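You operate a simulated robot arm through the tools that you are given. There is no shell and no other tool.

Carry out the task below with a simulated robot arm. There is one attempt and no reset: what you move stays moved.

JOB
The hand hole cover sits askew: slacken the tight wing nuts, then tighten all four in number order. Where these are worked on the way, their far stop is far enough and under half their travel is too little: wing nut four.

Only the result counts: the job must be done as asked and must still hold three seconds after the hand-in. Knocking over, shifting, dropping, spilling or breaking anything else fails it. Lids that push on must go on centred and level and be pressed home; caps that screw on are set level and turned clockwise until they are tight.

ROBOT AND FRAMES
A 7-joint arm with a two-finger parallel gripper, fixed in place. Base frame: the origin is at the foot of the arm, x ahead of it, y to its left, z up. Lengths are in m, angles in degrees, forces in N, time in s.
Its first joint turns from -132.0 to 132.0 degrees. Payload 3.91 kg.
Tool frame: the origin (TCP) lies between the finger pads and is the grasp point; the fingertips stand 0.03 m ahead of it; z points along the fingers, y is the line along which they close. The gripper opens to 0.11 m. The fingers are 0.02 m wide and 0.01 m thick; the gripper's body (0.048 by 0.112 m) begins 0.055 m behind the TCP.
Orientation is that of the tool frame in the base frame, as a unit quaternion [x, y, z, w]. With the fingers straight down and closing along the base's y, the tool's x points along the base's -x, its y along +y and its z along -z.

CONTROLS
- The arm moves only by the tool move_arm. Its arguments are lists of equal length, an entry for each row: "rotation": the turn, a rotation vector about the tool's x, y, z in degrees, a list of three; "delta_pos": the shift along the tool's x, y, z in m, a list of three; "claw": the opening in per cent of the stroke, from 0 (shut) to 100 (fully open). In form: {"rotation": [[rx, ry, rz], ...], "delta_pos": [[x, y, z], ...], "claw": [claw, ...]}. A call has 1 to 20 rows; each row shifts and turns the commanded pose from where the row before left it, along the tool's axes as they then stand. Rows are played at 5 a second. More than 0.05 m and 8.6 degrees between two rows, or a gripper value outside its range, and nothing of the call is played. Where a pose cannot be reached the arm comes as near as it can. A force on the tool above 40 N (or 10 N above the force at the start of the call, whichever is more), or a blocked arm, ends the call early, and 0.2 s more pass. Each finger travels about 0.108 m/s and halts on what it meets, pressing with about 38 N; the grip force reading is that of the motor and also rises with nothing between the fingers. The clock runs only during rows and for 0.2 s after the last one: add rows that do not move to give the fingers time. It gives the time, the measured TCP pose, the force on the tool (base axes), the opening and the grip force at its end, in the units of the frame above (readings bear some noise), with the torque about the TCP (base axes, N m) and any sound that the robot's microphone picked up.
- Cameras (640 x 400 px; columns grow to the right, rows downward): "scene" is fixed at [0.0532, 0.6398, 1.7005]; the picture's right is [1.00, 0.05, 0.00], its down [0.05, -0.93, -0.36] and it looks along [-0.02, 0.36, -0.93] (base axes); focal length 214 px, centre (320, 200). "wrist" rides on the gripper at [0.072, 0.017, -0.103] in the tool frame; the picture's right is [-0.23, 0.97, 0.00], its down [-0.76, -0.18, -0.62] and it looks along [-0.61, -0.14, 0.78] (tool axes); focal length 222 px, centre (320, 200). There is no depth. A picture from a camera that has moved, and an enlarged one, comes with that camera's place and axes in the base frame and with its lens. The place of the scene camera against the robot may be out by one fixed shift of up to 0.012 m in any direction.
- capture(camera): a new picture of that camera. No time passes.
- enlarge(camera, box): a new picture of the part [left, top, right, bottom] of that camera's present view, enlarged. No time passes.
- close_job(): hands the job in; it is judged then, once.

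Nothing tells you positions but the pictures and the camera data. Unless the task says otherwise, let go and move clear before handing in.

The tools are called after "Emit:" by a JSON object that holds its "method" and its "body". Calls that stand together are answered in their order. move_arm: Moves the arm, as the interface text tells. Its arguments: {"type":"object","properties":{"rotation":{"type":"array","items":{"type":"array","items":{"type":"number"}}},"delta_pos":{"type":"array","items":{"type":"array","items":{"type":"number"}}},"claw":{"type":"array","items":{"type":"number"}}},"required":["rotation","delta_pos","claw"]} The other tools are called the same way: capture (camera) takes a picture; enlarge (camera, box) takes an enlarged picture of a part of a camera's view; close_job () hands the job in.

At the start:

```text
time: 0.0
eef_pos: [0.1708, 0.625, 1.3131]
tool_rot: [0.0, 1.0, -0.001, 0.0]
ft_force: [-0.3, 1.0, -0.4]
moment: [-0.03, -0.02, -0.01]
grip_width: 0.11
grip_force: 0.0
```

scene: 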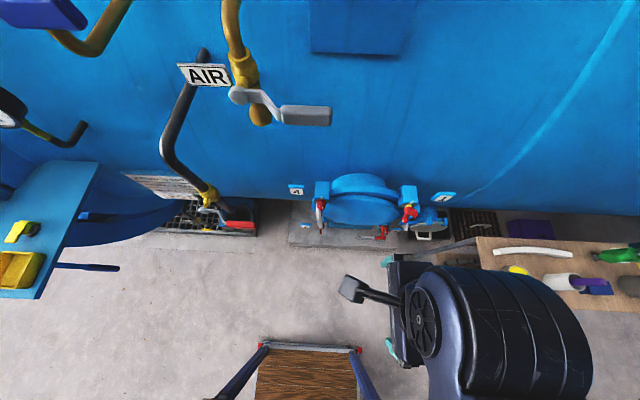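
wrist: 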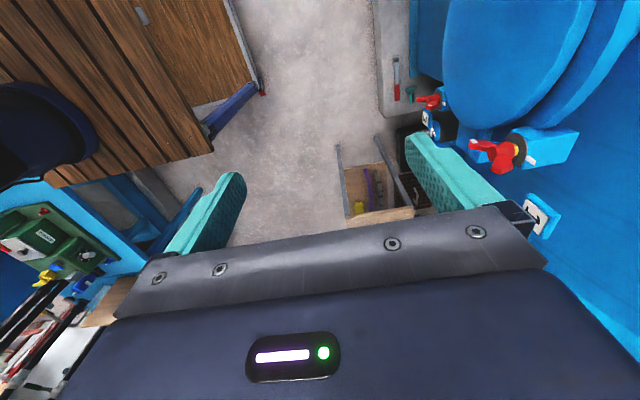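

The scene shows a blue tank with a round hand hole cover near pixel (362, 205), and red wing nuts around it with number tags. I'll look closer before moving.

Emit:
{"method": "enlarge", "body": {"camera": "scene", "box": [270, 160, 480, 260]}}

Emit:
{"method": "enlarge", "body": {"camera": "wrist", "box": [370, 0, 640, 240]}}

Emit:
{"method": "enlarge", "body": {"camera": "scene", "box": [290, 160, 370, 240]}}

Emit:
{"method": "enlarge", "body": {"camera": "scene", "box": [360, 170, 460, 250]}}

```text
3.05 times, centred on (375, 210) of scene
camera zoom: at [0.0532, 0.6398, 1.7005], right [1.0, 0.05, 0.0], down [0.05, -0.93, -0.36], along [-0.02, 0.36, -0.93], focal length 654 px, centre (152, 170)
```

zoom: 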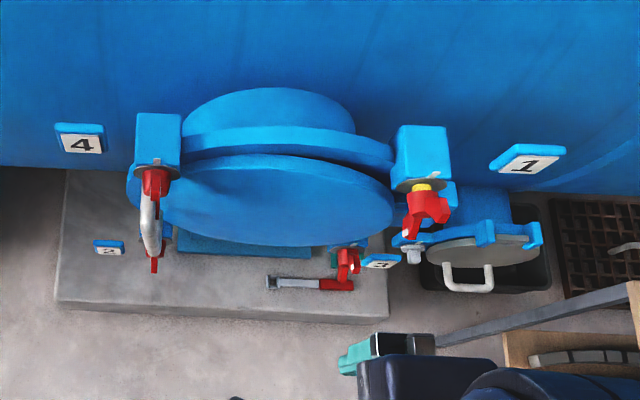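

```text
1.67 times, centred on (505, 120) of wrist
camera zoom: at [0.0977, 0.6419, 1.417], right [0.23, 0.97, 0.0], down [0.76, -0.18, 0.62], along [0.61, -0.14, -0.78], focal length 370 px, centre (12, 333)
```

zoom: 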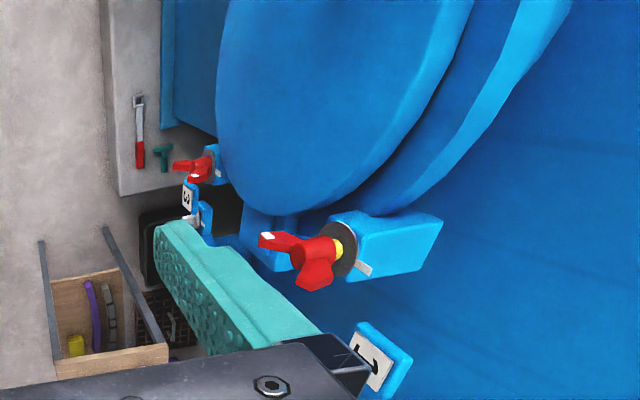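

```text
5.00 times, centred on (330, 200) of scene
camera zoom: at [0.0532, 0.6398, 1.7005], right [1.0, 0.05, 0.0], down [0.05, -0.93, -0.36], along [-0.02, 0.36, -0.93], focal length 1072 px, centre (270, 200)
```

zoom: 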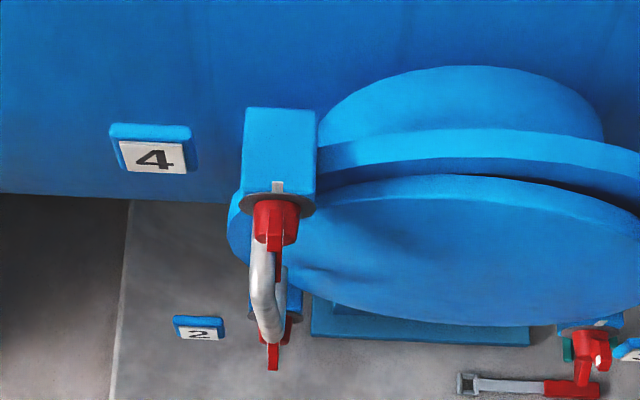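

```text
5.00 times, centred on (410, 210) of scene
camera zoom: at [0.0532, 0.6398, 1.7005], right [1.0, 0.05, 0.0], down [0.05, -0.93, -0.36], along [-0.02, 0.36, -0.93], focal length 1072 px, centre (-130, 150)
```

zoom: 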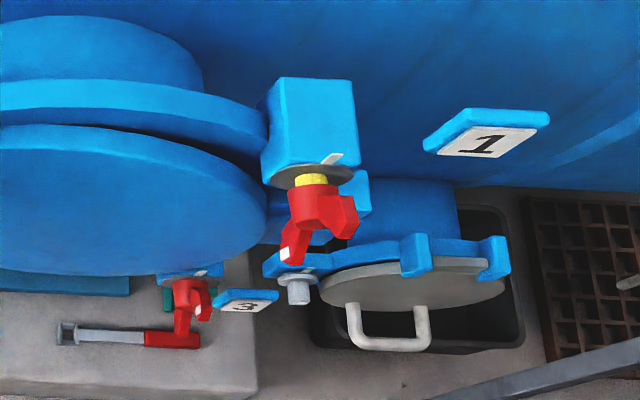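

Nut 1 is loose, with yellow showing under it, and works out at about (0.26, 0.815, 1.195). Nut 4 looks tight. Nuts 2 and 3 are lower, and their axes point toward -y. I'll tilt the tool to point at the cover (+y) and look from there.

Emit:
{"method": "move_arm", "body": {"rotation": [[-8, 0, 0], [-8, 0, 0], [-8, 0, 0], [-8, 0, 0], [-8, 0, 0]], "delta_pos": [[0, 0, 0], [0, 0, 0], [0, 0, 0], [0, 0, 0], [0, 0, 0]], "claw": [100, 100, 100, 100, 100]}}

Emit:
{"method": "capture", "body": {"camera": "scene"}}

Emit:
{"method": "capture", "body": {"camera": "wrist"}}

```text
time: 1.2
eef_pos: [0.1705, 0.6252, 1.3138]
tool_rot: [0.0, 0.939, 0.343, 0.0]
ft_force: [0.3, 0.5, -1.1]
moment: [-0.03, 0.0, 0.01]
grip_width: 0.1097
grip_force: 0.1
```

```text
taken
```

scene: 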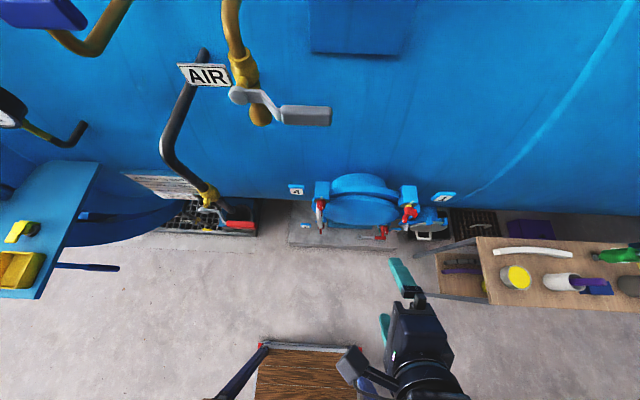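

```text
taken
camera wrist: at [0.0976, 0.5714, 1.4037], right [0.23, 0.74, 0.63], down [0.76, -0.54, 0.36], along [0.61, 0.4, -0.69], focal length 222 px, centre (320, 200)
```

wrist: 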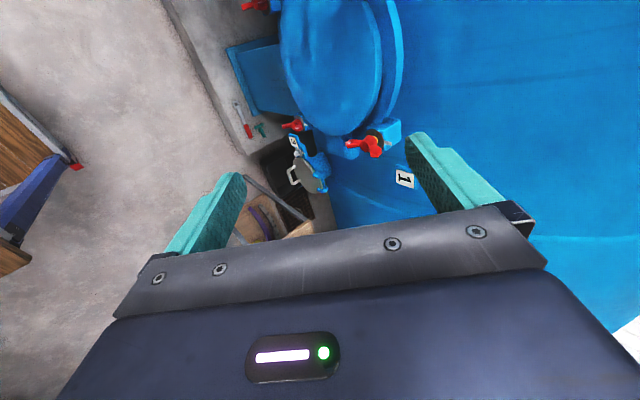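

The tilt is working and the way ahead is clear. I'll finish tilting to point along +y.

Emit:
{"method": "move_arm", "body": {"rotation": [[-8.333, 0, 0], [-8.333, 0, 0], [-8.333, 0, 0], [-8.333, 0, 0], [-8.333, 0, 0], [-8.333, 0, 0]], "delta_pos": [[0, 0, 0], [0, 0, 0], [0, 0, 0], [0, 0, 0], [0, 0, 0], [0, 0, 0]], "claw": [100, 100, 100, 100, 100, 100]}}

Emit:
{"method": "capture", "body": {"camera": "scene"}}

Emit:
{"method": "capture", "body": {"camera": "wrist"}}

```text
time: 2.6
eef_pos: [0.1694, 0.6239, 1.3159]
tool_rot: [-0.001, 0.706, 0.708, 0.0]
ft_force: [-1.7, -0.3, 1.6]
moment: [-0.04, 0.0, -0.12]
grip_width: 0.1101
grip_force: 0.0
out of reach, approached as far as the arm can: row 3
```

```text
taken
```

scene: 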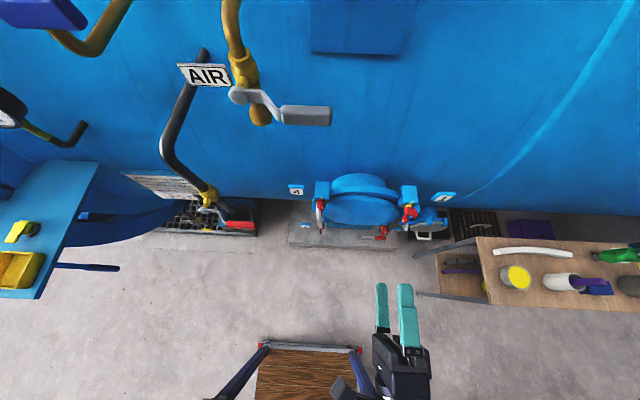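

```text
taken
camera wrist: at [0.0959, 0.5209, 1.3319], right [0.23, 0.0, 0.97], down [0.76, -0.62, -0.18], along [0.61, 0.78, -0.14], focal length 222 px, centre (320, 200)
```

wrist: 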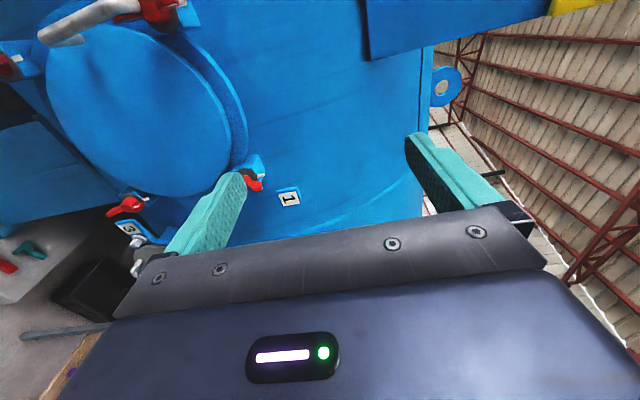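

The tool now points along +y. I'll roll the camera to the top side, lower it and back off a little for a frontal view of all four nuts.

Emit:
{"method": "move_arm", "body": {"rotation": [[0, 0, 0], [0, 0, 0], [0, 0, 8.18], [0, 0, 8.18], [0, 0, 8.18], [0, 0, 8.18], [0, 0, 8.18], [0, 0, 8.18], [0, 0, 8.18], [0, 0, 8.18], [0, 0, 8.18], [0, 0, 8.18], [0, 0, 8.18]], "delta_pos": [[0, -0.03, -0.03], [0, -0.03, -0.03], [0, 0, 0], [0, 0, 0], [0, 0, 0], [0, 0, 0], [0, 0, 0], [0, 0, 0], [0, 0, 0], [0, 0, 0], [0, 0, 0], [0, 0, 0], [0, 0, 0]], "claw": [100, 100, 100, 100, 100, 100, 100, 100, 100, 100, 100, 100, 100]}}

Emit:
{"method": "capture", "body": {"camera": "scene"}}

Emit:
{"method": "capture", "body": {"camera": "wrist"}}

```text
time: 5.4
eef_pos: [0.1691, 0.5644, 1.2536]
tool_rot: [-0.5, -0.5, -0.5, 0.5]
ft_force: [-0.2, -0.6, -0.3]
moment: [-0.02, 0.01, -0.04]
grip_width: 0.1101
grip_force: 0.0
```

```text
taken
```

scene: 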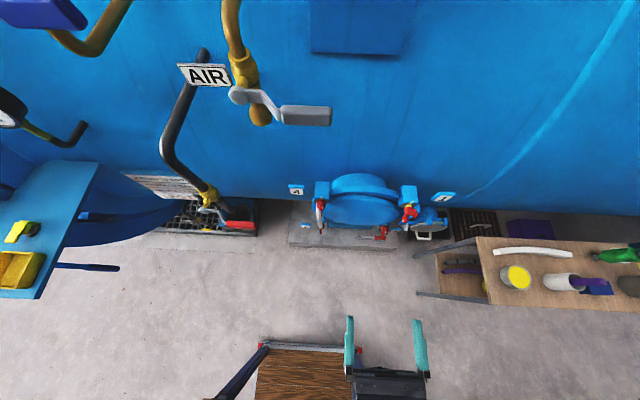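

```text
taken
camera wrist: at [0.1858, 0.4614, 1.3266], right [0.97, 0.0, -0.23], down [-0.18, -0.62, -0.76], along [-0.14, 0.78, -0.61], focal length 222 px, centre (320, 200)
```

wrist: 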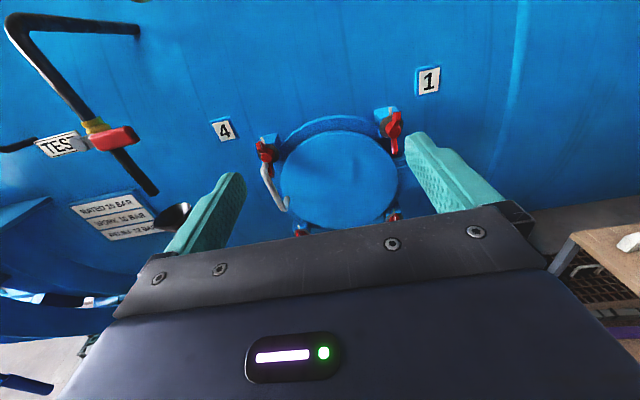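

Emit:
{"method": "enlarge", "body": {"camera": "wrist", "box": [230, 90, 430, 240]}}

Emit:
{"method": "enlarge", "body": {"camera": "wrist", "box": [240, 125, 310, 215]}}

Emit:
{"method": "enlarge", "body": {"camera": "wrist", "box": [360, 90, 430, 170]}}

```text
2.67 times, centred on (330, 165) of wrist
camera zoom: at [0.1858, 0.4614, 1.3266], right [0.97, 0.0, -0.23], down [-0.18, -0.62, -0.76], along [-0.14, 0.78, -0.61], focal length 592 px, centre (293, 293)
```

zoom: 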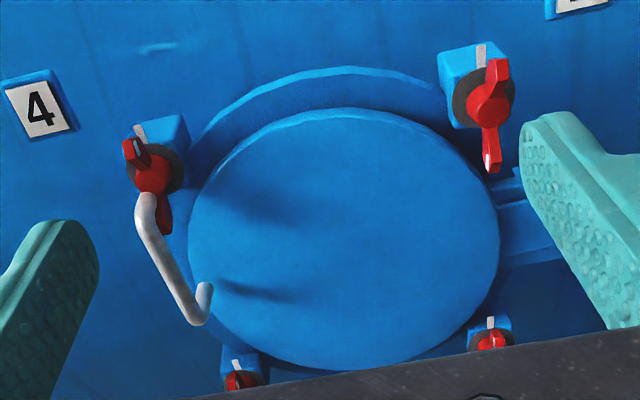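

```text
4.44 times, centred on (275, 170) of wrist
camera zoom: at [0.1858, 0.4614, 1.3266], right [0.97, 0.0, -0.23], down [-0.18, -0.62, -0.76], along [-0.14, 0.78, -0.61], focal length 987 px, centre (520, 333)
```

zoom: 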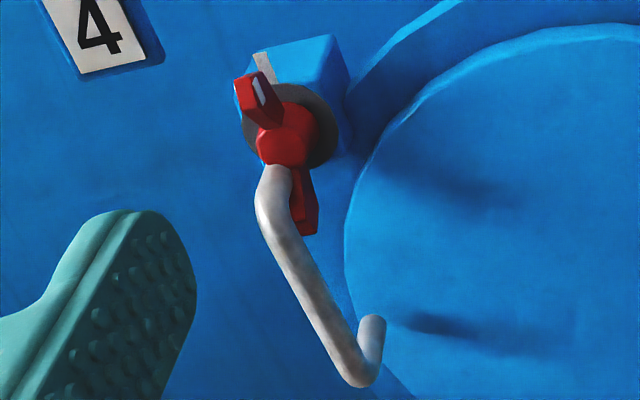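

```text
5.00 times, centred on (395, 130) of wrist
camera zoom: at [0.1858, 0.4614, 1.3266], right [0.97, 0.0, -0.23], down [-0.18, -0.62, -0.76], along [-0.14, 0.78, -0.61], focal length 1111 px, centre (-55, 550)
```

zoom: 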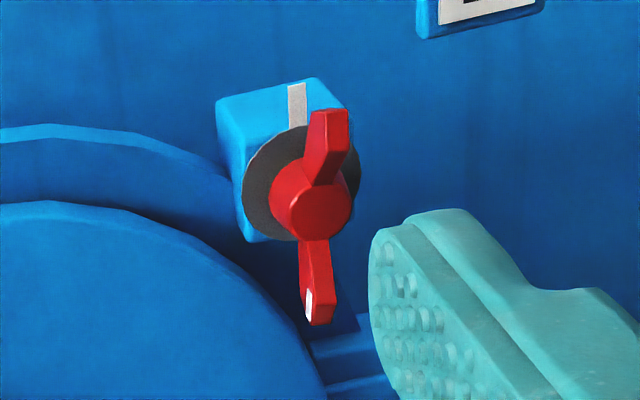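

I can see nuts 1 and 4 clearly. Nut 4's white wing points at the index mark, so it is tight; nut 1's is about half a turn away, so it is loose. I'll go lower to see nuts 2 and 3 and the grey handle.

Emit:
{"method": "move_arm", "body": {"rotation": [[0, 0, 0], [0, 0, 0], [0, 0, 0], [0, 0, 0], [0, 0, 0]], "delta_pos": [[-0.04, 0, 0], [-0.04, 0, 0], [-0.04, 0, 0], [-0.04, 0, 0], [0, 0, 0]], "claw": [100, 100, 100, 100, 100]}}

Emit:
{"method": "capture", "body": {"camera": "wrist"}}

Emit:
{"method": "enlarge", "body": {"camera": "wrist", "box": [230, 10, 430, 150]}}

```text
time: 6.6
eef_pos: [0.1708, 0.5683, 1.0946]
tool_rot: [-0.5, -0.5, -0.5, 0.501]
ft_force: [-0.5, -0.2, 0.6]
moment: [0.02, -0.01, -0.01]
grip_width: 0.1098
grip_force: 0.0
```

```text
taken
camera wrist: at [0.1869, 0.4634, 1.1667], right [0.97, 0.0, -0.23], down [-0.18, -0.62, -0.76], along [-0.14, 0.78, -0.61], focal length 222 px, centre (320, 200)
```

wrist: 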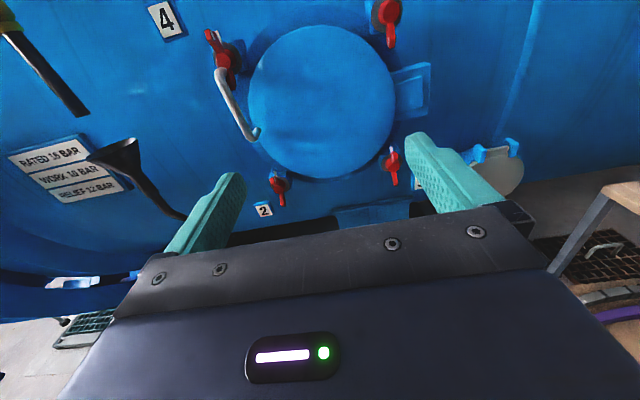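

```text
2.86 times, centred on (330, 80) of wrist
camera zoom: at [0.1869, 0.4634, 1.1667], right [0.97, 0.0, -0.23], down [-0.18, -0.62, -0.76], along [-0.14, 0.78, -0.61], focal length 635 px, centre (291, 543)
```

zoom: 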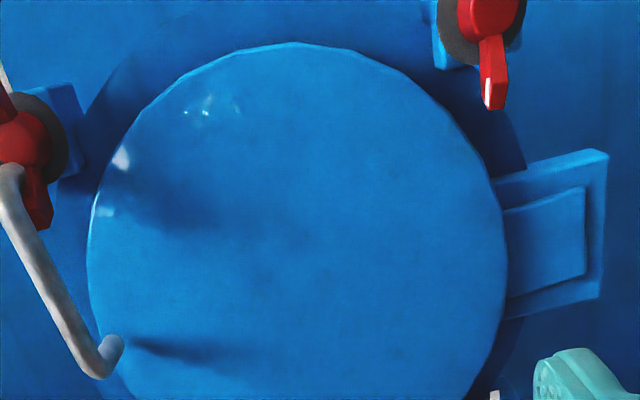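

Emit:
{"method": "enlarge", "body": {"camera": "wrist", "box": [190, 20, 290, 150]}}

Emit:
{"method": "enlarge", "body": {"camera": "wrist", "box": [240, 140, 320, 220]}}

Emit:
{"method": "enlarge", "body": {"camera": "wrist", "box": [350, 130, 430, 210]}}

```text
3.08 times, centred on (240, 85) of wrist
camera zoom: at [0.1869, 0.4634, 1.1667], right [0.97, 0.0, -0.23], down [-0.18, -0.62, -0.76], along [-0.14, 0.78, -0.61], focal length 684 px, centre (566, 554)
```

zoom: 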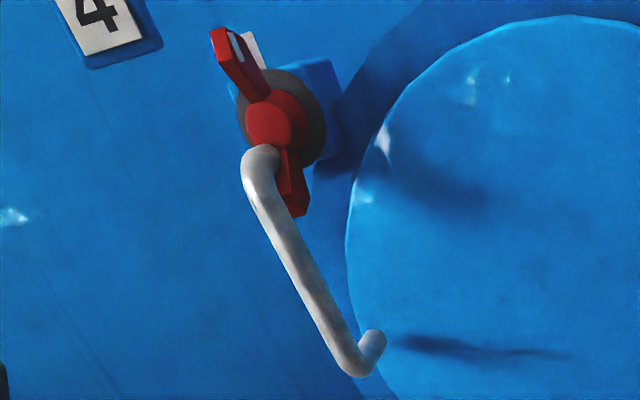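

```text
5.00 times, centred on (280, 180) of wrist
camera zoom: at [0.1869, 0.4634, 1.1667], right [0.97, 0.0, -0.23], down [-0.18, -0.62, -0.76], along [-0.14, 0.78, -0.61], focal length 1111 px, centre (520, 300)
```

zoom: 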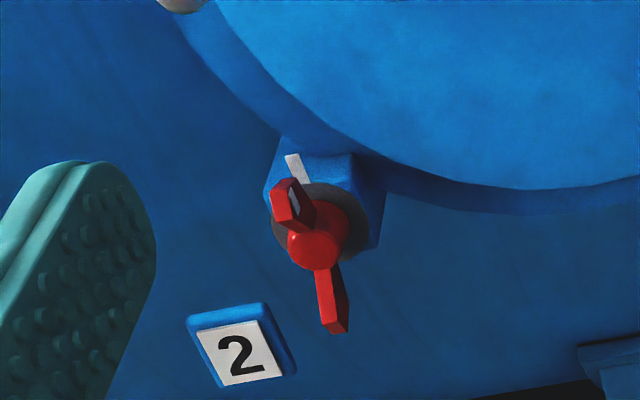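

```text
5.00 times, centred on (390, 170) of wrist
camera zoom: at [0.1869, 0.4634, 1.1667], right [0.97, 0.0, -0.23], down [-0.18, -0.62, -0.76], along [-0.14, 0.78, -0.61], focal length 1111 px, centre (-30, 350)
```

zoom: 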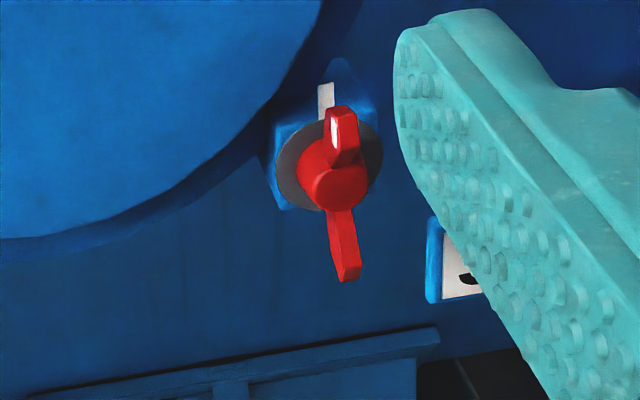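

Nuts 2 and 3 also seem to have their white wing near the index. I'll check from the side whether yellow thread shows under each.

Emit:
{"method": "enlarge", "body": {"camera": "scene", "box": [365, 215, 405, 250]}}

Emit:
{"method": "enlarge", "body": {"camera": "scene", "box": [300, 190, 345, 240]}}

Emit:
{"method": "enlarge", "body": {"camera": "scene", "box": [390, 180, 430, 230]}}

Emit:
{"method": "capture", "body": {"camera": "scene"}}

```text
11.43 times, centred on (385, 232) of scene
camera zoom: at [0.0532, 0.6398, 1.7005], right [1.0, 0.05, 0.0], down [0.05, -0.93, -0.36], along [-0.02, 0.36, -0.93], focal length 2451 px, centre (-423, -171)
```

zoom: 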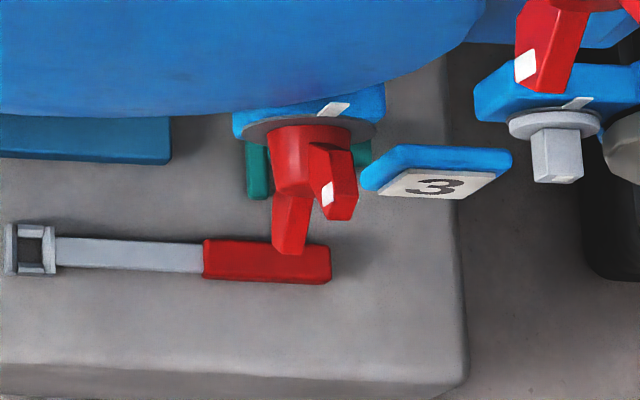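

```text
8.00 times, centred on (322, 215) of scene
camera zoom: at [0.0532, 0.6398, 1.7005], right [1.0, 0.05, 0.0], down [0.05, -0.93, -0.36], along [-0.02, 0.36, -0.93], focal length 1716 px, centre (300, 80)
```

zoom: 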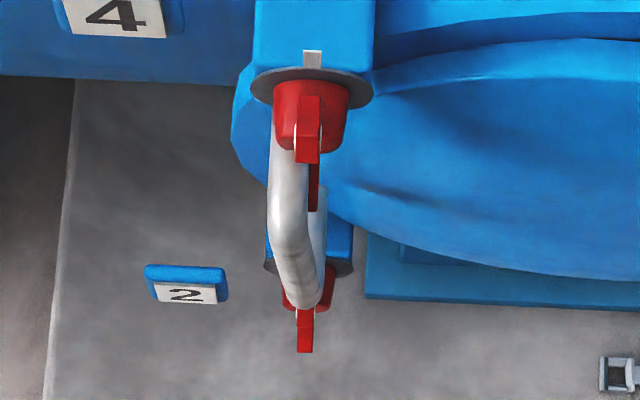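

```text
8.00 times, centred on (410, 205) of scene
camera zoom: at [0.0532, 0.6398, 1.7005], right [1.0, 0.05, 0.0], down [0.05, -0.93, -0.36], along [-0.02, 0.36, -0.93], focal length 1716 px, centre (-400, 160)
```

zoom: 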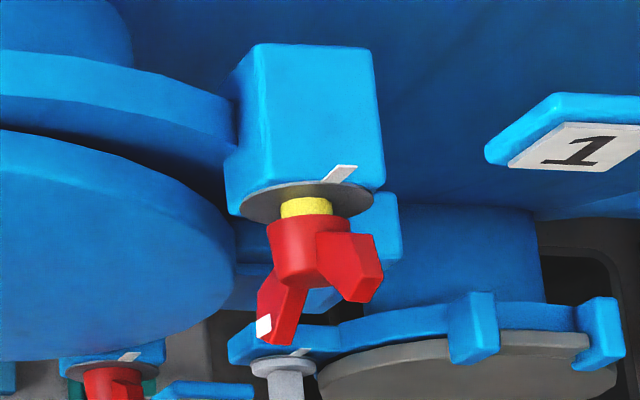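

```text
taken
```

scene: 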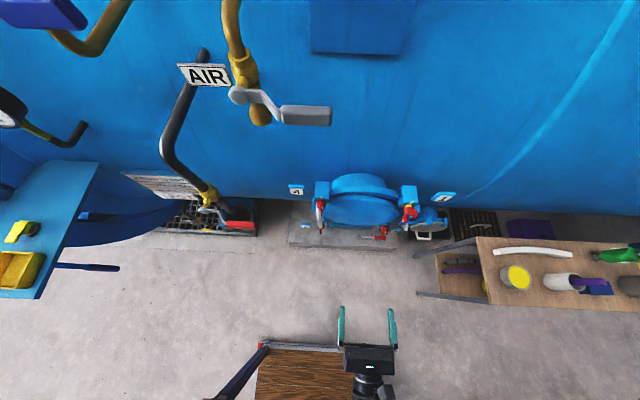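

Nuts 2, 3 and 4 show no yellow and point at their index marks, so they are tight. Nut 1 is backed off. The grey handle by nut 4 needs a side view, so I'll move left and turn the camera to look across the nuts.

Emit:
{"method": "move_arm", "body": {"rotation": [[0, 0, 0], [0, 0, 0], [0, 0, 0], [0, 0, 0], [0, 0, 0], [0, 0, -8.18], [0, 0, -8.18], [0, 0, -8.18], [0, 0, -8.18], [0, 0, -8.18], [0, 0, -8.18], [0, 0, -8.18], [0, 0, -8.18], [0, 0, -8.18], [0, 0, -8.18], [0, 0, -8.2], [0, 0, 0]], "delta_pos": [[0.006, -0.04, 0], [0.006, -0.04, 0], [0.006, -0.04, 0], [0.006, -0.04, 0], [0.006, -0.04, 0], [0, 0, 0], [0, 0, 0], [0, 0, 0], [0, 0, 0], [0, 0, 0], [0, 0, 0], [0, 0, 0], [0, 0, 0], [0, 0, 0], [0, 0, 0], [0, 0, 0], [0, 0, 0]], "claw": [100, 100, 100, 100, 100, 100, 100, 100, 100, 100, 100, 100, 100, 100, 100, 100, 100]}}

Emit:
{"method": "capture", "body": {"camera": "wrist"}}

Emit:
{"method": "capture", "body": {"camera": "scene"}}

```text
time: 10.2
eef_pos: [-0.028, 0.5669, 1.1241]
tool_rot: [-0.001, 0.707, 0.707, 0.001]
ft_force: [0.2, 0.3, 0.3]
moment: [0.02, -0.01, 0.02]
grip_width: 0.11
grip_force: 0.2
```

```text
taken
camera wrist: at [-0.1022, 0.462, 1.1404], right [0.23, 0.0, 0.97], down [0.76, -0.62, -0.18], along [0.61, 0.78, -0.14], focal length 222 px, centre (320, 200)
```

wrist: 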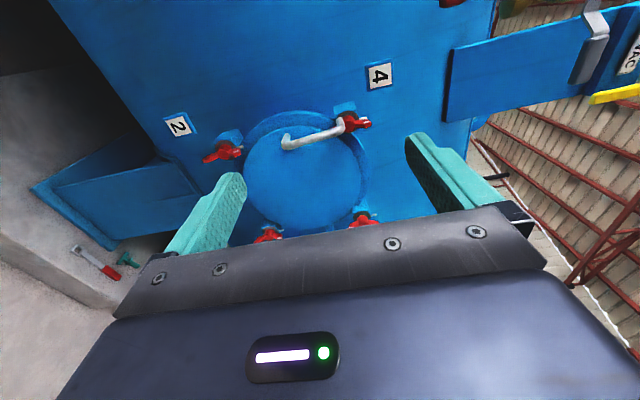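

```text
taken
```

scene: 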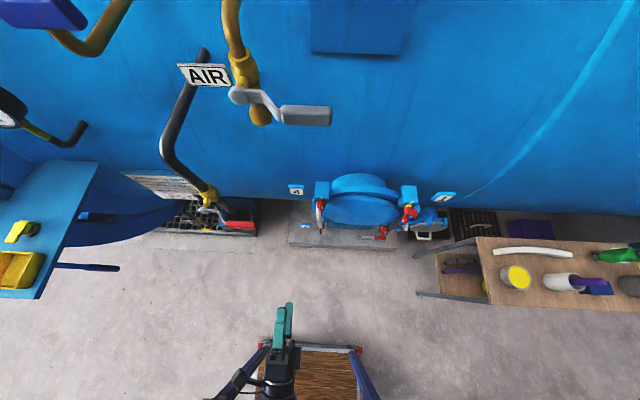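

Emit:
{"method": "enlarge", "body": {"camera": "wrist", "box": [260, 90, 390, 170]}}

Emit:
{"method": "enlarge", "body": {"camera": "wrist", "box": [190, 120, 260, 170]}}

Emit:
{"method": "move_arm", "body": {"rotation": [[0, -8, 0], [0, -8, 0], [0, -8, 0], [0, -8, 0], [0, 0, 0]], "delta_pos": [[0, 0, 0], [0, 0, 0], [0, 0, 0], [0, 0, 0], [0, 0, 0]], "claw": [100, 100, 100, 100, 100]}}

Emit:
{"method": "capture", "body": {"camera": "wrist"}}

```text
4.92 times, centred on (325, 130) of wrist
camera zoom: at [-0.1022, 0.462, 1.1404], right [0.23, 0.0, 0.97], down [0.76, -0.62, -0.18], along [0.61, 0.78, -0.14], focal length 1094 px, centre (295, 545)
```

zoom: 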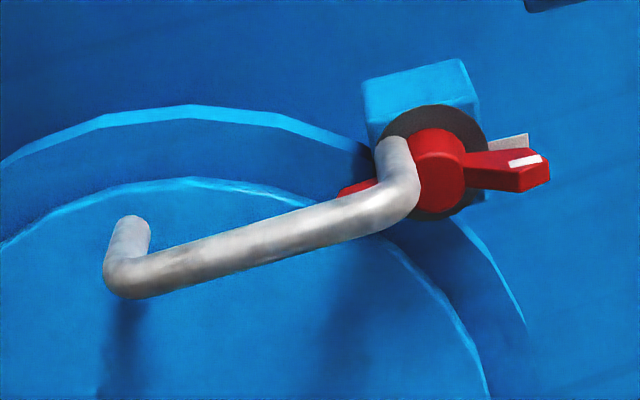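

```text
8.00 times, centred on (225, 145) of wrist
camera zoom: at [-0.1022, 0.462, 1.1404], right [0.23, 0.0, 0.97], down [0.76, -0.62, -0.18], along [0.61, 0.78, -0.14], focal length 1777 px, centre (1080, 640)
```

zoom: 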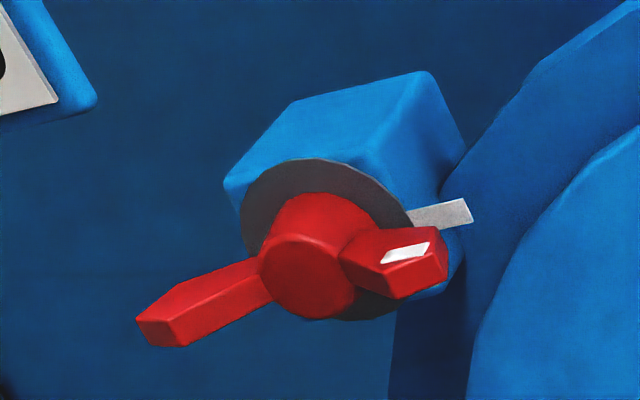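

```text
time: 11.4
eef_pos: [-0.0296, 0.5652, 1.1226]
tool_rot: [0.196, 0.68, 0.679, 0.195]
ft_force: [0.3, 0.0, -0.3]
moment: [0.04, 0.03, 0.0]
grip_width: 0.1103
grip_force: 0.2
```

```text
taken
camera wrist: at [-0.1462, 0.5163, 1.1408], right [0.19, -0.12, 0.97], down [0.31, -0.93, -0.18], along [0.93, 0.34, -0.14], focal length 222 px, centre (320, 200)
```

wrist: 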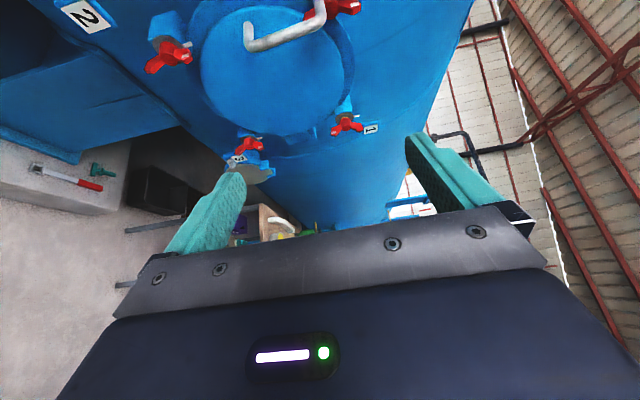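

The handle runs vertically at about x=0.04, y=0.81, z=1.05–1.14, with its upper leg just under nut 4's hub. From several views I place the nut axes at 1 (0.277, 1.157), 2 (0.042, 0.920), 3 (0.277, 0.919) and 4 (0.044, 1.157) in x,z, with hub faces near y=0.845. I'll start on nut 2: camera on top, positioned in front of its marked wing.

Emit:
{"method": "move_arm", "body": {"rotation": [[0, 8, 0], [0, 8, 0], [0, 8, 0], [0, 8, 0], [0, 0, 8.18], [0, 0, 8.18], [0, 0, 8.18], [0, 0, 8.18], [0, 0, 8.18], [0, 0, 8.18], [0, 0, 8.18], [0, 0, 8.18], [0, 0, 8.18], [0, 0, 8.18], [0, 0, 8.2]], "delta_pos": [[0, 0, 0], [0, 0, 0], [0, 0, 0], [0, 0, 0], [0, 0, 0], [0, 0, 0], [0, 0, 0], [0, 0, 0], [0, 0, 0], [0, 0, 0], [0, 0, 0], [0, 0, 0], [0, 0, 0], [0, 0, 0], [0, 0, 0]], "claw": [100, 100, 100, 100, 100, 100, 100, 100, 100, 100, 100, 100, 90, 70, 50]}}

Emit:
{"method": "move_arm", "body": {"rotation": [[0, 0, 0], [0, 0, 0], [0, 0, 0], [0, 0, 0], [0, 0, 0], [0, 0, 0]], "delta_pos": [[-0.036, 0.0144, 0.015], [-0.036, 0.0144, 0.015], [-0.036, 0.0144, 0.015], [-0.036, 0.0144, 0.015], [-0.036, 0.0144, 0.015], [0, 0, 0]], "claw": [45, 45, 45, 45, 45, 45]}}

Emit:
{"method": "capture", "body": {"camera": "wrist"}}

Emit:
{"method": "capture", "body": {"camera": "scene"}}

```text
time: 14.6
eef_pos: [-0.0289, 0.5657, 1.1238]
tool_rot: [0.501, 0.499, 0.5, -0.5]
ft_force: [0.4, 0.9, -0.4]
moment: [-0.02, -0.02, 0.0]
grip_width: 0.055
grip_force: 0.0
```

```text
time: 16.0
eef_pos: [0.0431, 0.6397, 0.9431]
tool_rot: [-0.5, -0.5, -0.5, 0.5]
ft_force: [-0.6, 0.5, -0.4]
moment: [0.01, -0.01, 0.0]
grip_width: 0.0495
grip_force: 0.0
```

```text
taken
camera wrist: at [0.0595, 0.5358, 1.0161], right [0.97, 0.0, -0.23], down [-0.18, -0.62, -0.76], along [-0.14, 0.78, -0.61], focal length 222 px, centre (320, 200)
```

wrist: 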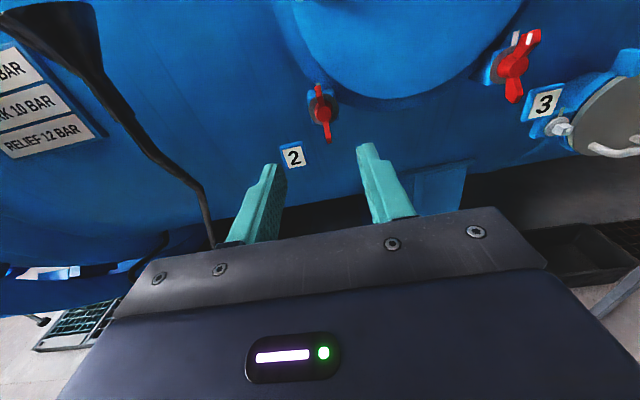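

```text
taken
```

scene: 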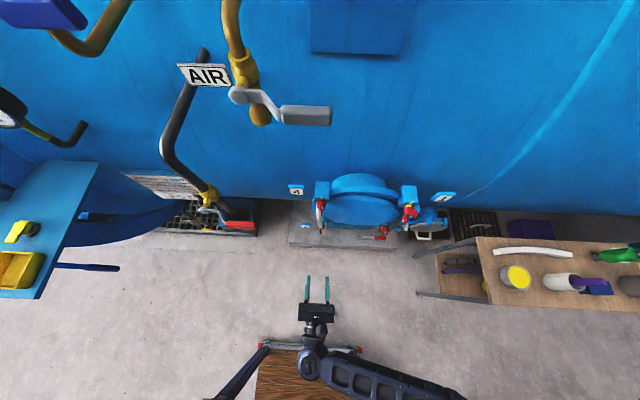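

Emit:
{"method": "enlarge", "body": {"camera": "wrist", "box": [290, 70, 350, 150]}}

Emit:
{"method": "enlarge", "body": {"camera": "wrist", "box": [480, 20, 560, 120]}}

```text
5.00 times, centred on (320, 110) of wrist
camera zoom: at [0.0595, 0.5358, 1.0161], right [0.97, 0.0, -0.23], down [-0.18, -0.62, -0.76], along [-0.14, 0.78, -0.61], focal length 1111 px, centre (320, 650)
```

zoom: 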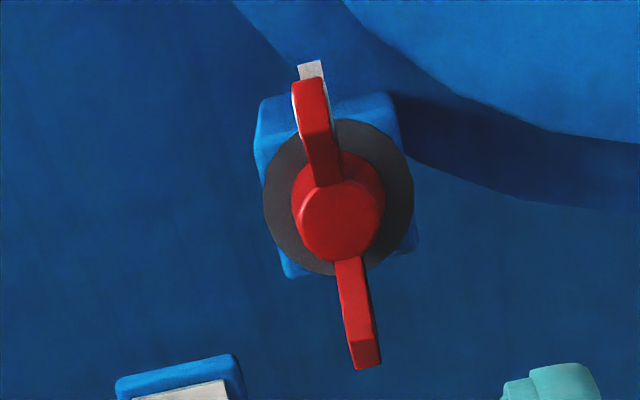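

```text
4.00 times, centred on (520, 70) of wrist
camera zoom: at [0.0595, 0.5358, 1.0161], right [0.97, 0.0, -0.23], down [-0.18, -0.62, -0.76], along [-0.14, 0.78, -0.61], focal length 888 px, centre (-480, 720)
```

zoom: 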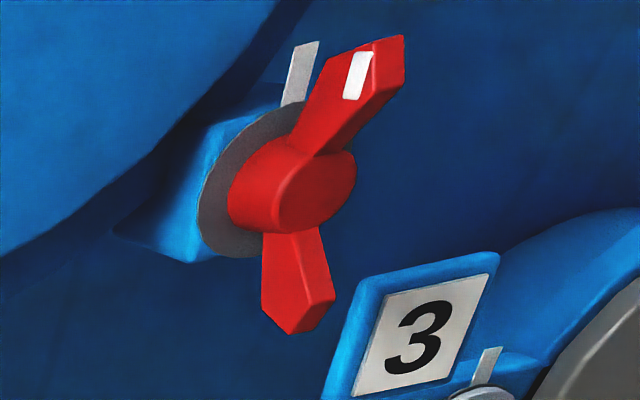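

Nut 2's hub at (0.043, 0.919) agrees with my estimate, with the wing vertical and marked end up. The tool is lined up, so I'll advance so the open fingers straddle the upper wing.

Emit:
{"method": "move_arm", "body": {"rotation": [[0, 0, 0], [0, 0, 0], [0, 0, 0], [0, 0, 0], [0, 0, 0], [0, 0, 0]], "delta_pos": [[0, 0, 0.04], [0, 0, 0.04], [0, 0, 0.04], [0, 0, 0.03], [0, 0, 0.01], [0, 0, 0]], "claw": [45, 45, 45, 45, 40, 35]}}

Emit:
{"method": "capture", "body": {"camera": "wrist"}}

Emit:
{"method": "enlarge", "body": {"camera": "wrist", "box": [240, 90, 400, 230]}}

```text
time: 17.4
eef_pos: [0.0433, 0.8005, 0.9449]
tool_rot: [0.5, 0.5, 0.5, -0.5]
ft_force: [-0.2, 0.7, -0.6]
moment: [0.0, 0.0, 0.01]
grip_width: 0.0384
grip_force: 0.2
```

```text
taken
camera wrist: at [0.0595, 0.6961, 1.0164], right [0.97, 0.0, -0.23], down [-0.18, -0.62, -0.76], along [-0.14, 0.78, -0.61], focal length 222 px, centre (320, 200)
```

wrist: 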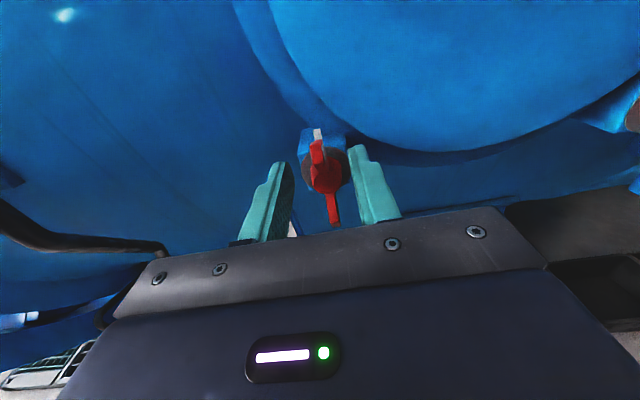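

```text
2.86 times, centred on (320, 160) of wrist
camera zoom: at [0.0595, 0.6961, 1.0164], right [0.97, 0.0, -0.23], down [-0.18, -0.62, -0.76], along [-0.14, 0.78, -0.61], focal length 635 px, centre (320, 314)
```

zoom: 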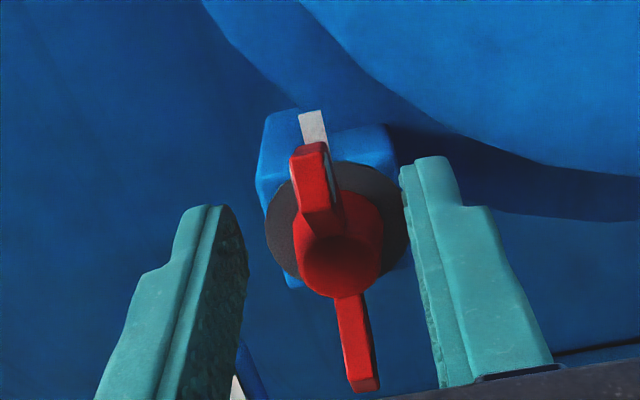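

The fingertips straddle the upper wing. I'll go in a little deeper and close gently on the wing.

Emit:
{"method": "move_arm", "body": {"rotation": [[0, 0, 0], [0, 0, 0], [0, 0, 0], [0, 0, 0], [0, 0, 0]], "delta_pos": [[0, 0, 0.012], [0, 0, 0.01], [0, 0, 0], [0, 0, 0], [0, 0, 0]], "claw": [35, 30, 12, 0, 0]}}

Emit:
{"method": "enlarge", "body": {"camera": "wrist", "box": [240, 90, 400, 230]}}

```text
time: 18.6
eef_pos: [0.0466, 0.8233, 0.944]
tool_rot: [0.502, 0.499, 0.501, -0.498]
ft_force: [34.1, -6.5, 3.7]
moment: [0.17, -0.69, -0.58]
grip_width: 0.0153
grip_force: 44.9
```

```text
2.86 times, centred on (320, 160) of wrist
camera zoom: at [0.0617, 0.7189, 1.0162], right [0.97, 0.0, -0.23], down [-0.18, -0.62, -0.76], along [-0.14, 0.78, -0.61], focal length 635 px, centre (320, 314)
```

zoom: 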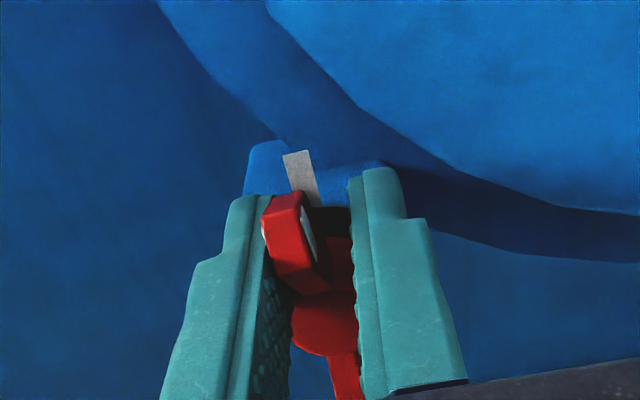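

The right finger touched the hub's flared base, pushing the tool sideways. I'll reopen, back out about 8 mm, rise a few millimetres and check the alignment.

Emit:
{"method": "move_arm", "body": {"rotation": [[0, 0, 0], [0, 0, 0], [0, 0, 0], [0, 0, 0]], "delta_pos": [[0, 0, 0], [0, 0, 0], [0.005, 0, -0.009], [0, 0, 0]], "claw": [20, 25, 25, 25]}}

Emit:
{"method": "enlarge", "body": {"camera": "wrist", "box": [260, 100, 380, 220]}}

```text
time: 19.6
eef_pos: [0.0419, 0.8137, 0.9491]
tool_rot: [-0.5, -0.5, -0.5, 0.5]
ft_force: [-0.2, 0.6, 0.9]
moment: [-0.02, -0.01, 0.05]
grip_width: 0.0276
grip_force: 0.0
```

```text
3.33 times, centred on (320, 160) of wrist
camera zoom: at [0.0586, 0.7088, 1.0211], right [0.97, 0.0, -0.23], down [-0.18, -0.62, -0.76], along [-0.14, 0.78, -0.61], focal length 740 px, centre (320, 333)
```

zoom: 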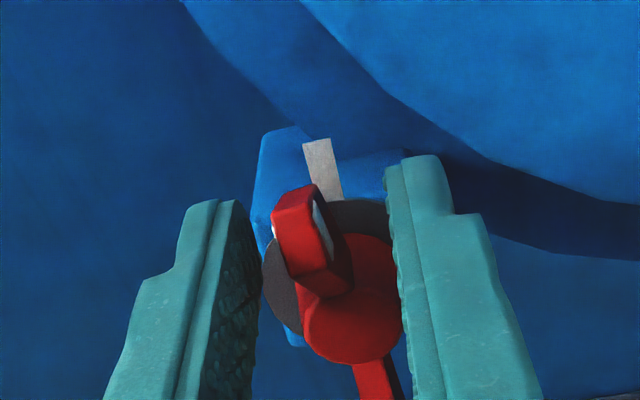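

The nut already turned slightly counter-clockwise (about 8°, loosening). I'll align the tool with the wing and pinch it.

Emit:
{"method": "move_arm", "body": {"rotation": [[0, 0, -8], [0, 0, 0], [0, 0, 0], [0, 0, 0], [0, 0, 0]], "delta_pos": [[-0.002, -0.003, 0], [0, 0, 0], [0, 0, 0], [0, 0, 0], [0, 0, 0]], "claw": [22, 14, 0, 0, 0]}}

Emit:
{"method": "enlarge", "body": {"camera": "wrist", "box": [260, 100, 380, 220]}}

```text
time: 20.8
eef_pos: [0.0399, 0.8126, 0.9476]
tool_rot: [0.464, 0.534, 0.534, -0.464]
ft_force: [7.3, -1.7, 2.9]
moment: [0.54, -0.18, 0.26]
grip_width: 0.0077
grip_force: 45.0
```

```text
3.33 times, centred on (320, 160) of wrist
camera zoom: at [0.0461, 0.709, 1.0211], right [1.0, 0.0, -0.09], down [-0.07, -0.62, -0.78], along [-0.05, 0.78, -0.62], focal length 740 px, centre (320, 333)
```

zoom: 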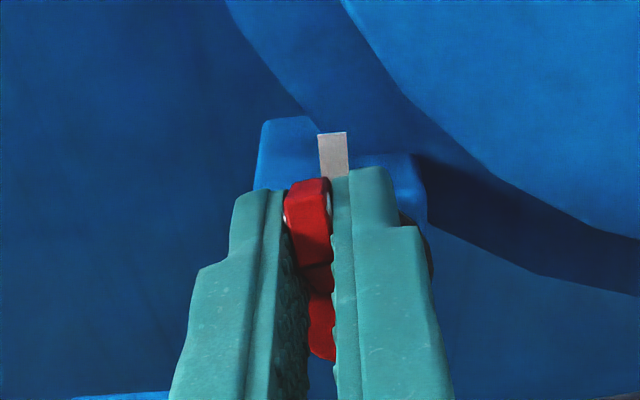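

I have a firm grip on the wing (7.7 mm between the fingers). I'll turn counter-clockwise along an arc about the nut axis and check after 40°.

Emit:
{"method": "move_arm", "body": {"rotation": [[0, 0, -8], [0, 0, -8], [0, 0, -8], [0, 0, -8], [0, 0, -8], [0, 0, 0]], "delta_pos": [[-0.00028, -0.00397, -0.0003], [-0.00028, -0.00397, -0.0003], [-0.00028, -0.00397, -0.0003], [-0.00028, -0.00397, -0.0003], [-0.00028, -0.00397, -0.0003], [0, 0, 0]], "claw": [0, 0, 0, 0, 0, 0]}}

Emit:
{"method": "enlarge", "body": {"camera": "wrist", "box": [240, 80, 400, 230]}}

```text
time: 22.2
eef_pos: [0.0242, 0.8126, 0.9391]
tool_rot: [0.254, 0.659, 0.663, -0.251]
ft_force: [7.1, -8.4, 3.0]
moment: [-0.13, -0.18, 0.66]
grip_width: 0.0078
grip_force: 45.0
stopped in row 6: the force on the tool passed its limit at 42 N (the readings are from after the stop); the commanded pose is now the measured one
```

```text
2.67 times, centred on (320, 155) of wrist
camera zoom: at [-0.0185, 0.709, 0.9996], right [0.82, -0.01, 0.57], down [0.45, -0.62, -0.64], along [0.36, 0.78, -0.51], focal length 592 px, centre (320, 320)
```

zoom: 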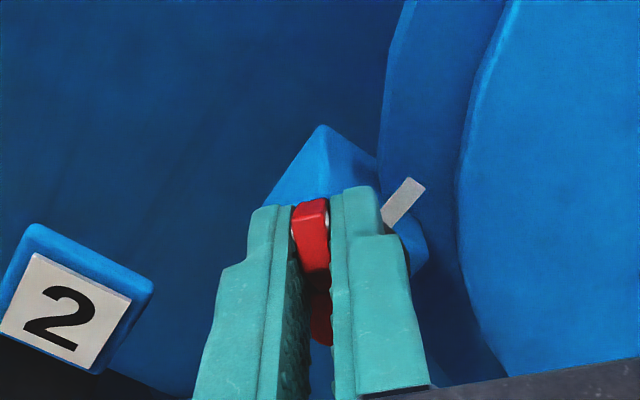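

Nut 2 is turning and is now about 48° from the index. The grip holds and the force peaked only briefly, so I'll keep loosening with a little more axial back-off.

Emit:
{"method": "move_arm", "body": {"rotation": [[0, 0, -8], [0, 0, -8], [0, 0, -8], [0, 0, -8], [0, 0, -8], [0, 0, 0]], "delta_pos": [[-0.00027, -0.0039, -0.0007], [-0.00027, -0.0039, -0.0005], [-0.00027, -0.0039, -0.0005], [-0.00027, -0.0039, -0.0005], [-0.00027, -0.0039, -0.0005], [0, 0, 0]], "claw": [0, 0, 0, 0, 0, 0]}}

Emit:
{"method": "enlarge", "body": {"camera": "wrist", "box": [240, 80, 400, 230]}}

```text
time: 23.2
eef_pos: [0.0193, 0.8129, 0.926]
tool_rot: [0.058, 0.702, 0.708, -0.053]
ft_force: [-0.9, 3.2, 1.3]
moment: [-0.81, -0.05, -0.45]
grip_width: 0.0077
grip_force: 44.9
stopped in row 5: the force on the tool passed its limit at 42 N (the readings are from after the stop); the commanded pose is now the measured one
```

```text
2.67 times, centred on (320, 155) of wrist
camera zoom: at [-0.0508, 0.7092, 0.9539], right [0.38, -0.01, 0.93], down [0.72, -0.63, -0.3], along [0.58, 0.78, -0.23], focal length 592 px, centre (320, 320)
```

zoom: 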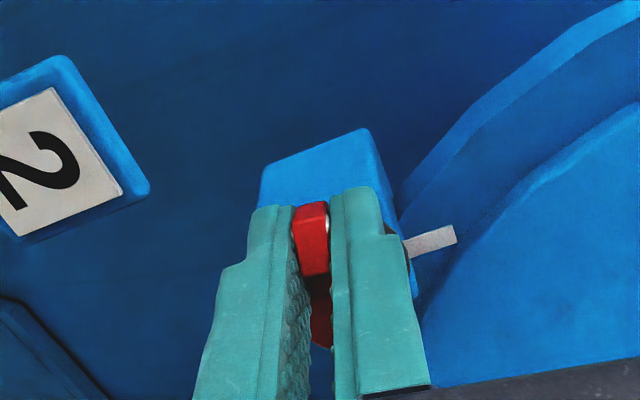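

Nut 2 is about 81° loosened. I'll continue using the refined radius (about 25 mm) and a smaller axial allowance.

Emit:
{"method": "move_arm", "body": {"rotation": [[0, 0, 0], [0, 0, -8], [0, 0, -8], [0, 0, -8], [0, 0, -8], [0, 0, 0]], "delta_pos": [[0, -0.001, 0], [-0.00025, -0.00355, -0.0002], [-0.00025, -0.00355, -0.0002], [-0.00025, -0.00355, -0.0002], [-0.00025, -0.00355, -0.0002], [0, 0, 0]], "claw": [0, 0, 0, 0, 0, 0]}}

Emit:
{"method": "enlarge", "body": {"camera": "wrist", "box": [240, 80, 400, 230]}}

```text
time: 24.6
eef_pos: [0.0221, 0.8136, 0.9127]
tool_rot: [-0.138, 0.69, 0.696, 0.147]
ft_force: [6.0, 19.3, 30.1]
moment: [0.6, -0.64, -1.03]
grip_width: 0.0078
grip_force: 44.6
```

```text
2.67 times, centred on (320, 155) of wrist
camera zoom: at [-0.0535, 0.7095, 0.899], right [-0.17, -0.01, 0.98], down [0.76, -0.63, 0.13], along [0.62, 0.78, 0.12], focal length 592 px, centre (320, 320)
```

zoom: 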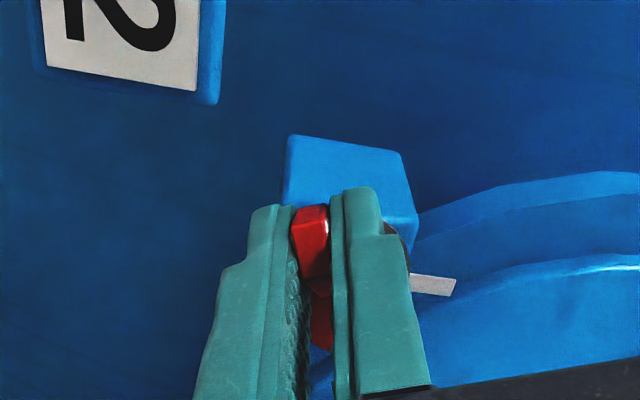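

Nut 2 is about 112° loosened and still turning. I'll continue with no axial back-off, since the force shows the tool pulling outward.

Emit:
{"method": "move_arm", "body": {"rotation": [[0, 0, -8], [0, 0, -8], [0, 0, -8], [0, 0, -8], [0, 0, -8], [0, 0, 0]], "delta_pos": [[-0.00025, -0.00355, 0.001], [-0.00025, -0.00355, 0], [-0.00025, -0.00355, 0], [-0.00025, -0.00355, 0], [-0.00025, -0.00355, 0], [0, 0, 0]], "claw": [0, 0, 0, 0, 0, 0]}}

Emit:
{"method": "enlarge", "body": {"camera": "wrist", "box": [240, 80, 400, 230]}}

```text
time: 26.0
eef_pos: [0.0313, 0.8122, 0.9002]
tool_rot: [-0.368, 0.6, 0.604, 0.373]
ft_force: [-2.6, 10.0, 34.7]
moment: [0.55, -0.45, 0.23]
grip_width: 0.0076
grip_force: 44.9
```

```text
2.67 times, centred on (320, 155) of wrist
camera zoom: at [-0.0172, 0.7091, 0.8415], right [-0.77, 0.0, 0.64], down [0.5, -0.63, 0.59], along [0.41, 0.78, 0.48], focal length 592 px, centre (320, 320)
```

zoom: 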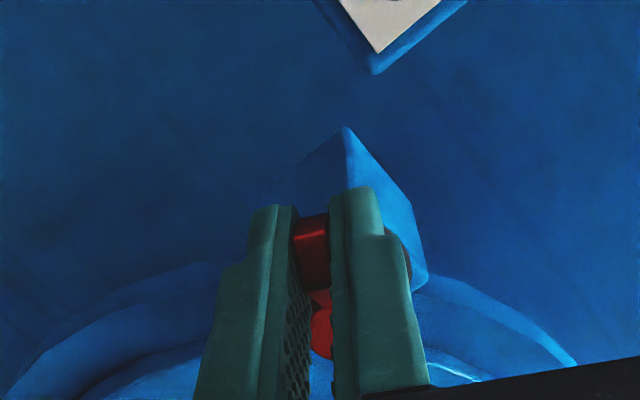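

Nut 2 is about 153° loosened. The force shows a radial preload, so I'll ease inward 2 mm and keep turning.

Emit:
{"method": "move_arm", "body": {"rotation": [[0, 0, 0], [0, 0, -8], [0, 0, -8], [0, 0, -8], [0, 0, -8], [0, 0, 0]], "delta_pos": [[-0.002, 0, 0], [-0.00025, -0.0035, 0], [-0.00025, -0.0035, 0], [-0.00025, -0.0035, 0], [-0.00025, -0.0035, 0], [0, 0, 0]], "claw": [0, 0, 0, 0, 0, 0]}}

Emit:
{"method": "enlarge", "body": {"camera": "wrist", "box": [240, 80, 400, 230]}}

```text
time: 27.4
eef_pos: [0.0457, 0.8111, 0.8968]
tool_rot: [-0.52, 0.478, 0.476, 0.525]
ft_force: [-30.2, 29.2, -8.2]
moment: [-0.5, 0.8, 0.48]
grip_width: 0.008
grip_force: 44.8
```

```text
2.67 times, centred on (320, 155) of wrist
camera zoom: at [0.0341, 0.7082, 0.8226], right [-0.99, 0.0, 0.14], down [0.11, -0.63, 0.77], along [0.09, 0.78, 0.62], focal length 592 px, centre (320, 320)
```

zoom: 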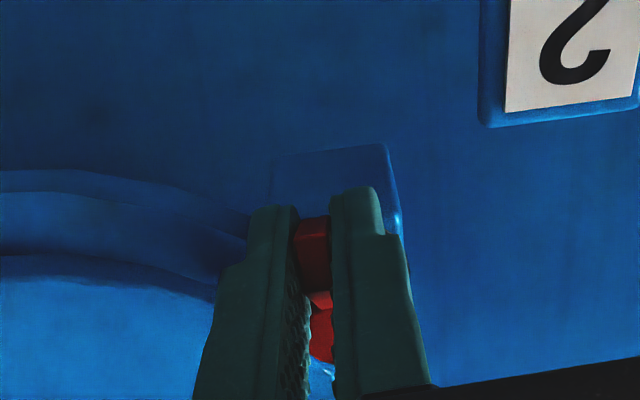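

Nut 2 is about 185° loosened. I'll test whether it turns further or is at its far stop.

Emit:
{"method": "move_arm", "body": {"rotation": [[0, 0, 0], [0, 0, -6], [0, 0, -6], [0, 0, -6], [0, 0, 0]], "delta_pos": [[0, 0.001, 0.002], [-0.00014, -0.0026, 0], [-0.00014, -0.0026, 0], [-0.00014, -0.0026, 0], [0, 0, 0]], "claw": [0, 0, 0, 0, 0]}}

Emit:
{"method": "enlarge", "body": {"camera": "wrist", "box": [240, 80, 400, 230]}}

```text
time: 28.3
eef_pos: [0.0441, 0.8122, 0.8982]
tool_rot: [-0.566, 0.422, 0.425, 0.567]
ft_force: [-34.9, -1.9, 11.4]
moment: [-0.27, 1.46, 1.26]
grip_width: 0.0132
grip_force: 44.8
stopped in row 4: the force on the tool passed its limit at 55 N (the readings are from after the stop); the commanded pose is now the measured one
```

```text
2.67 times, centred on (320, 155) of wrist
camera zoom: at [0.048, 0.709, 0.8232], right [-1.0, 0.0, -0.06], down [-0.04, -0.63, 0.78], along [-0.04, 0.78, 0.63], focal length 592 px, centre (320, 320)
```

zoom: 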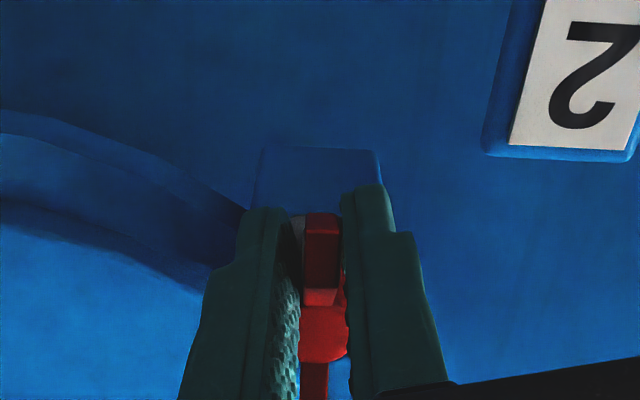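

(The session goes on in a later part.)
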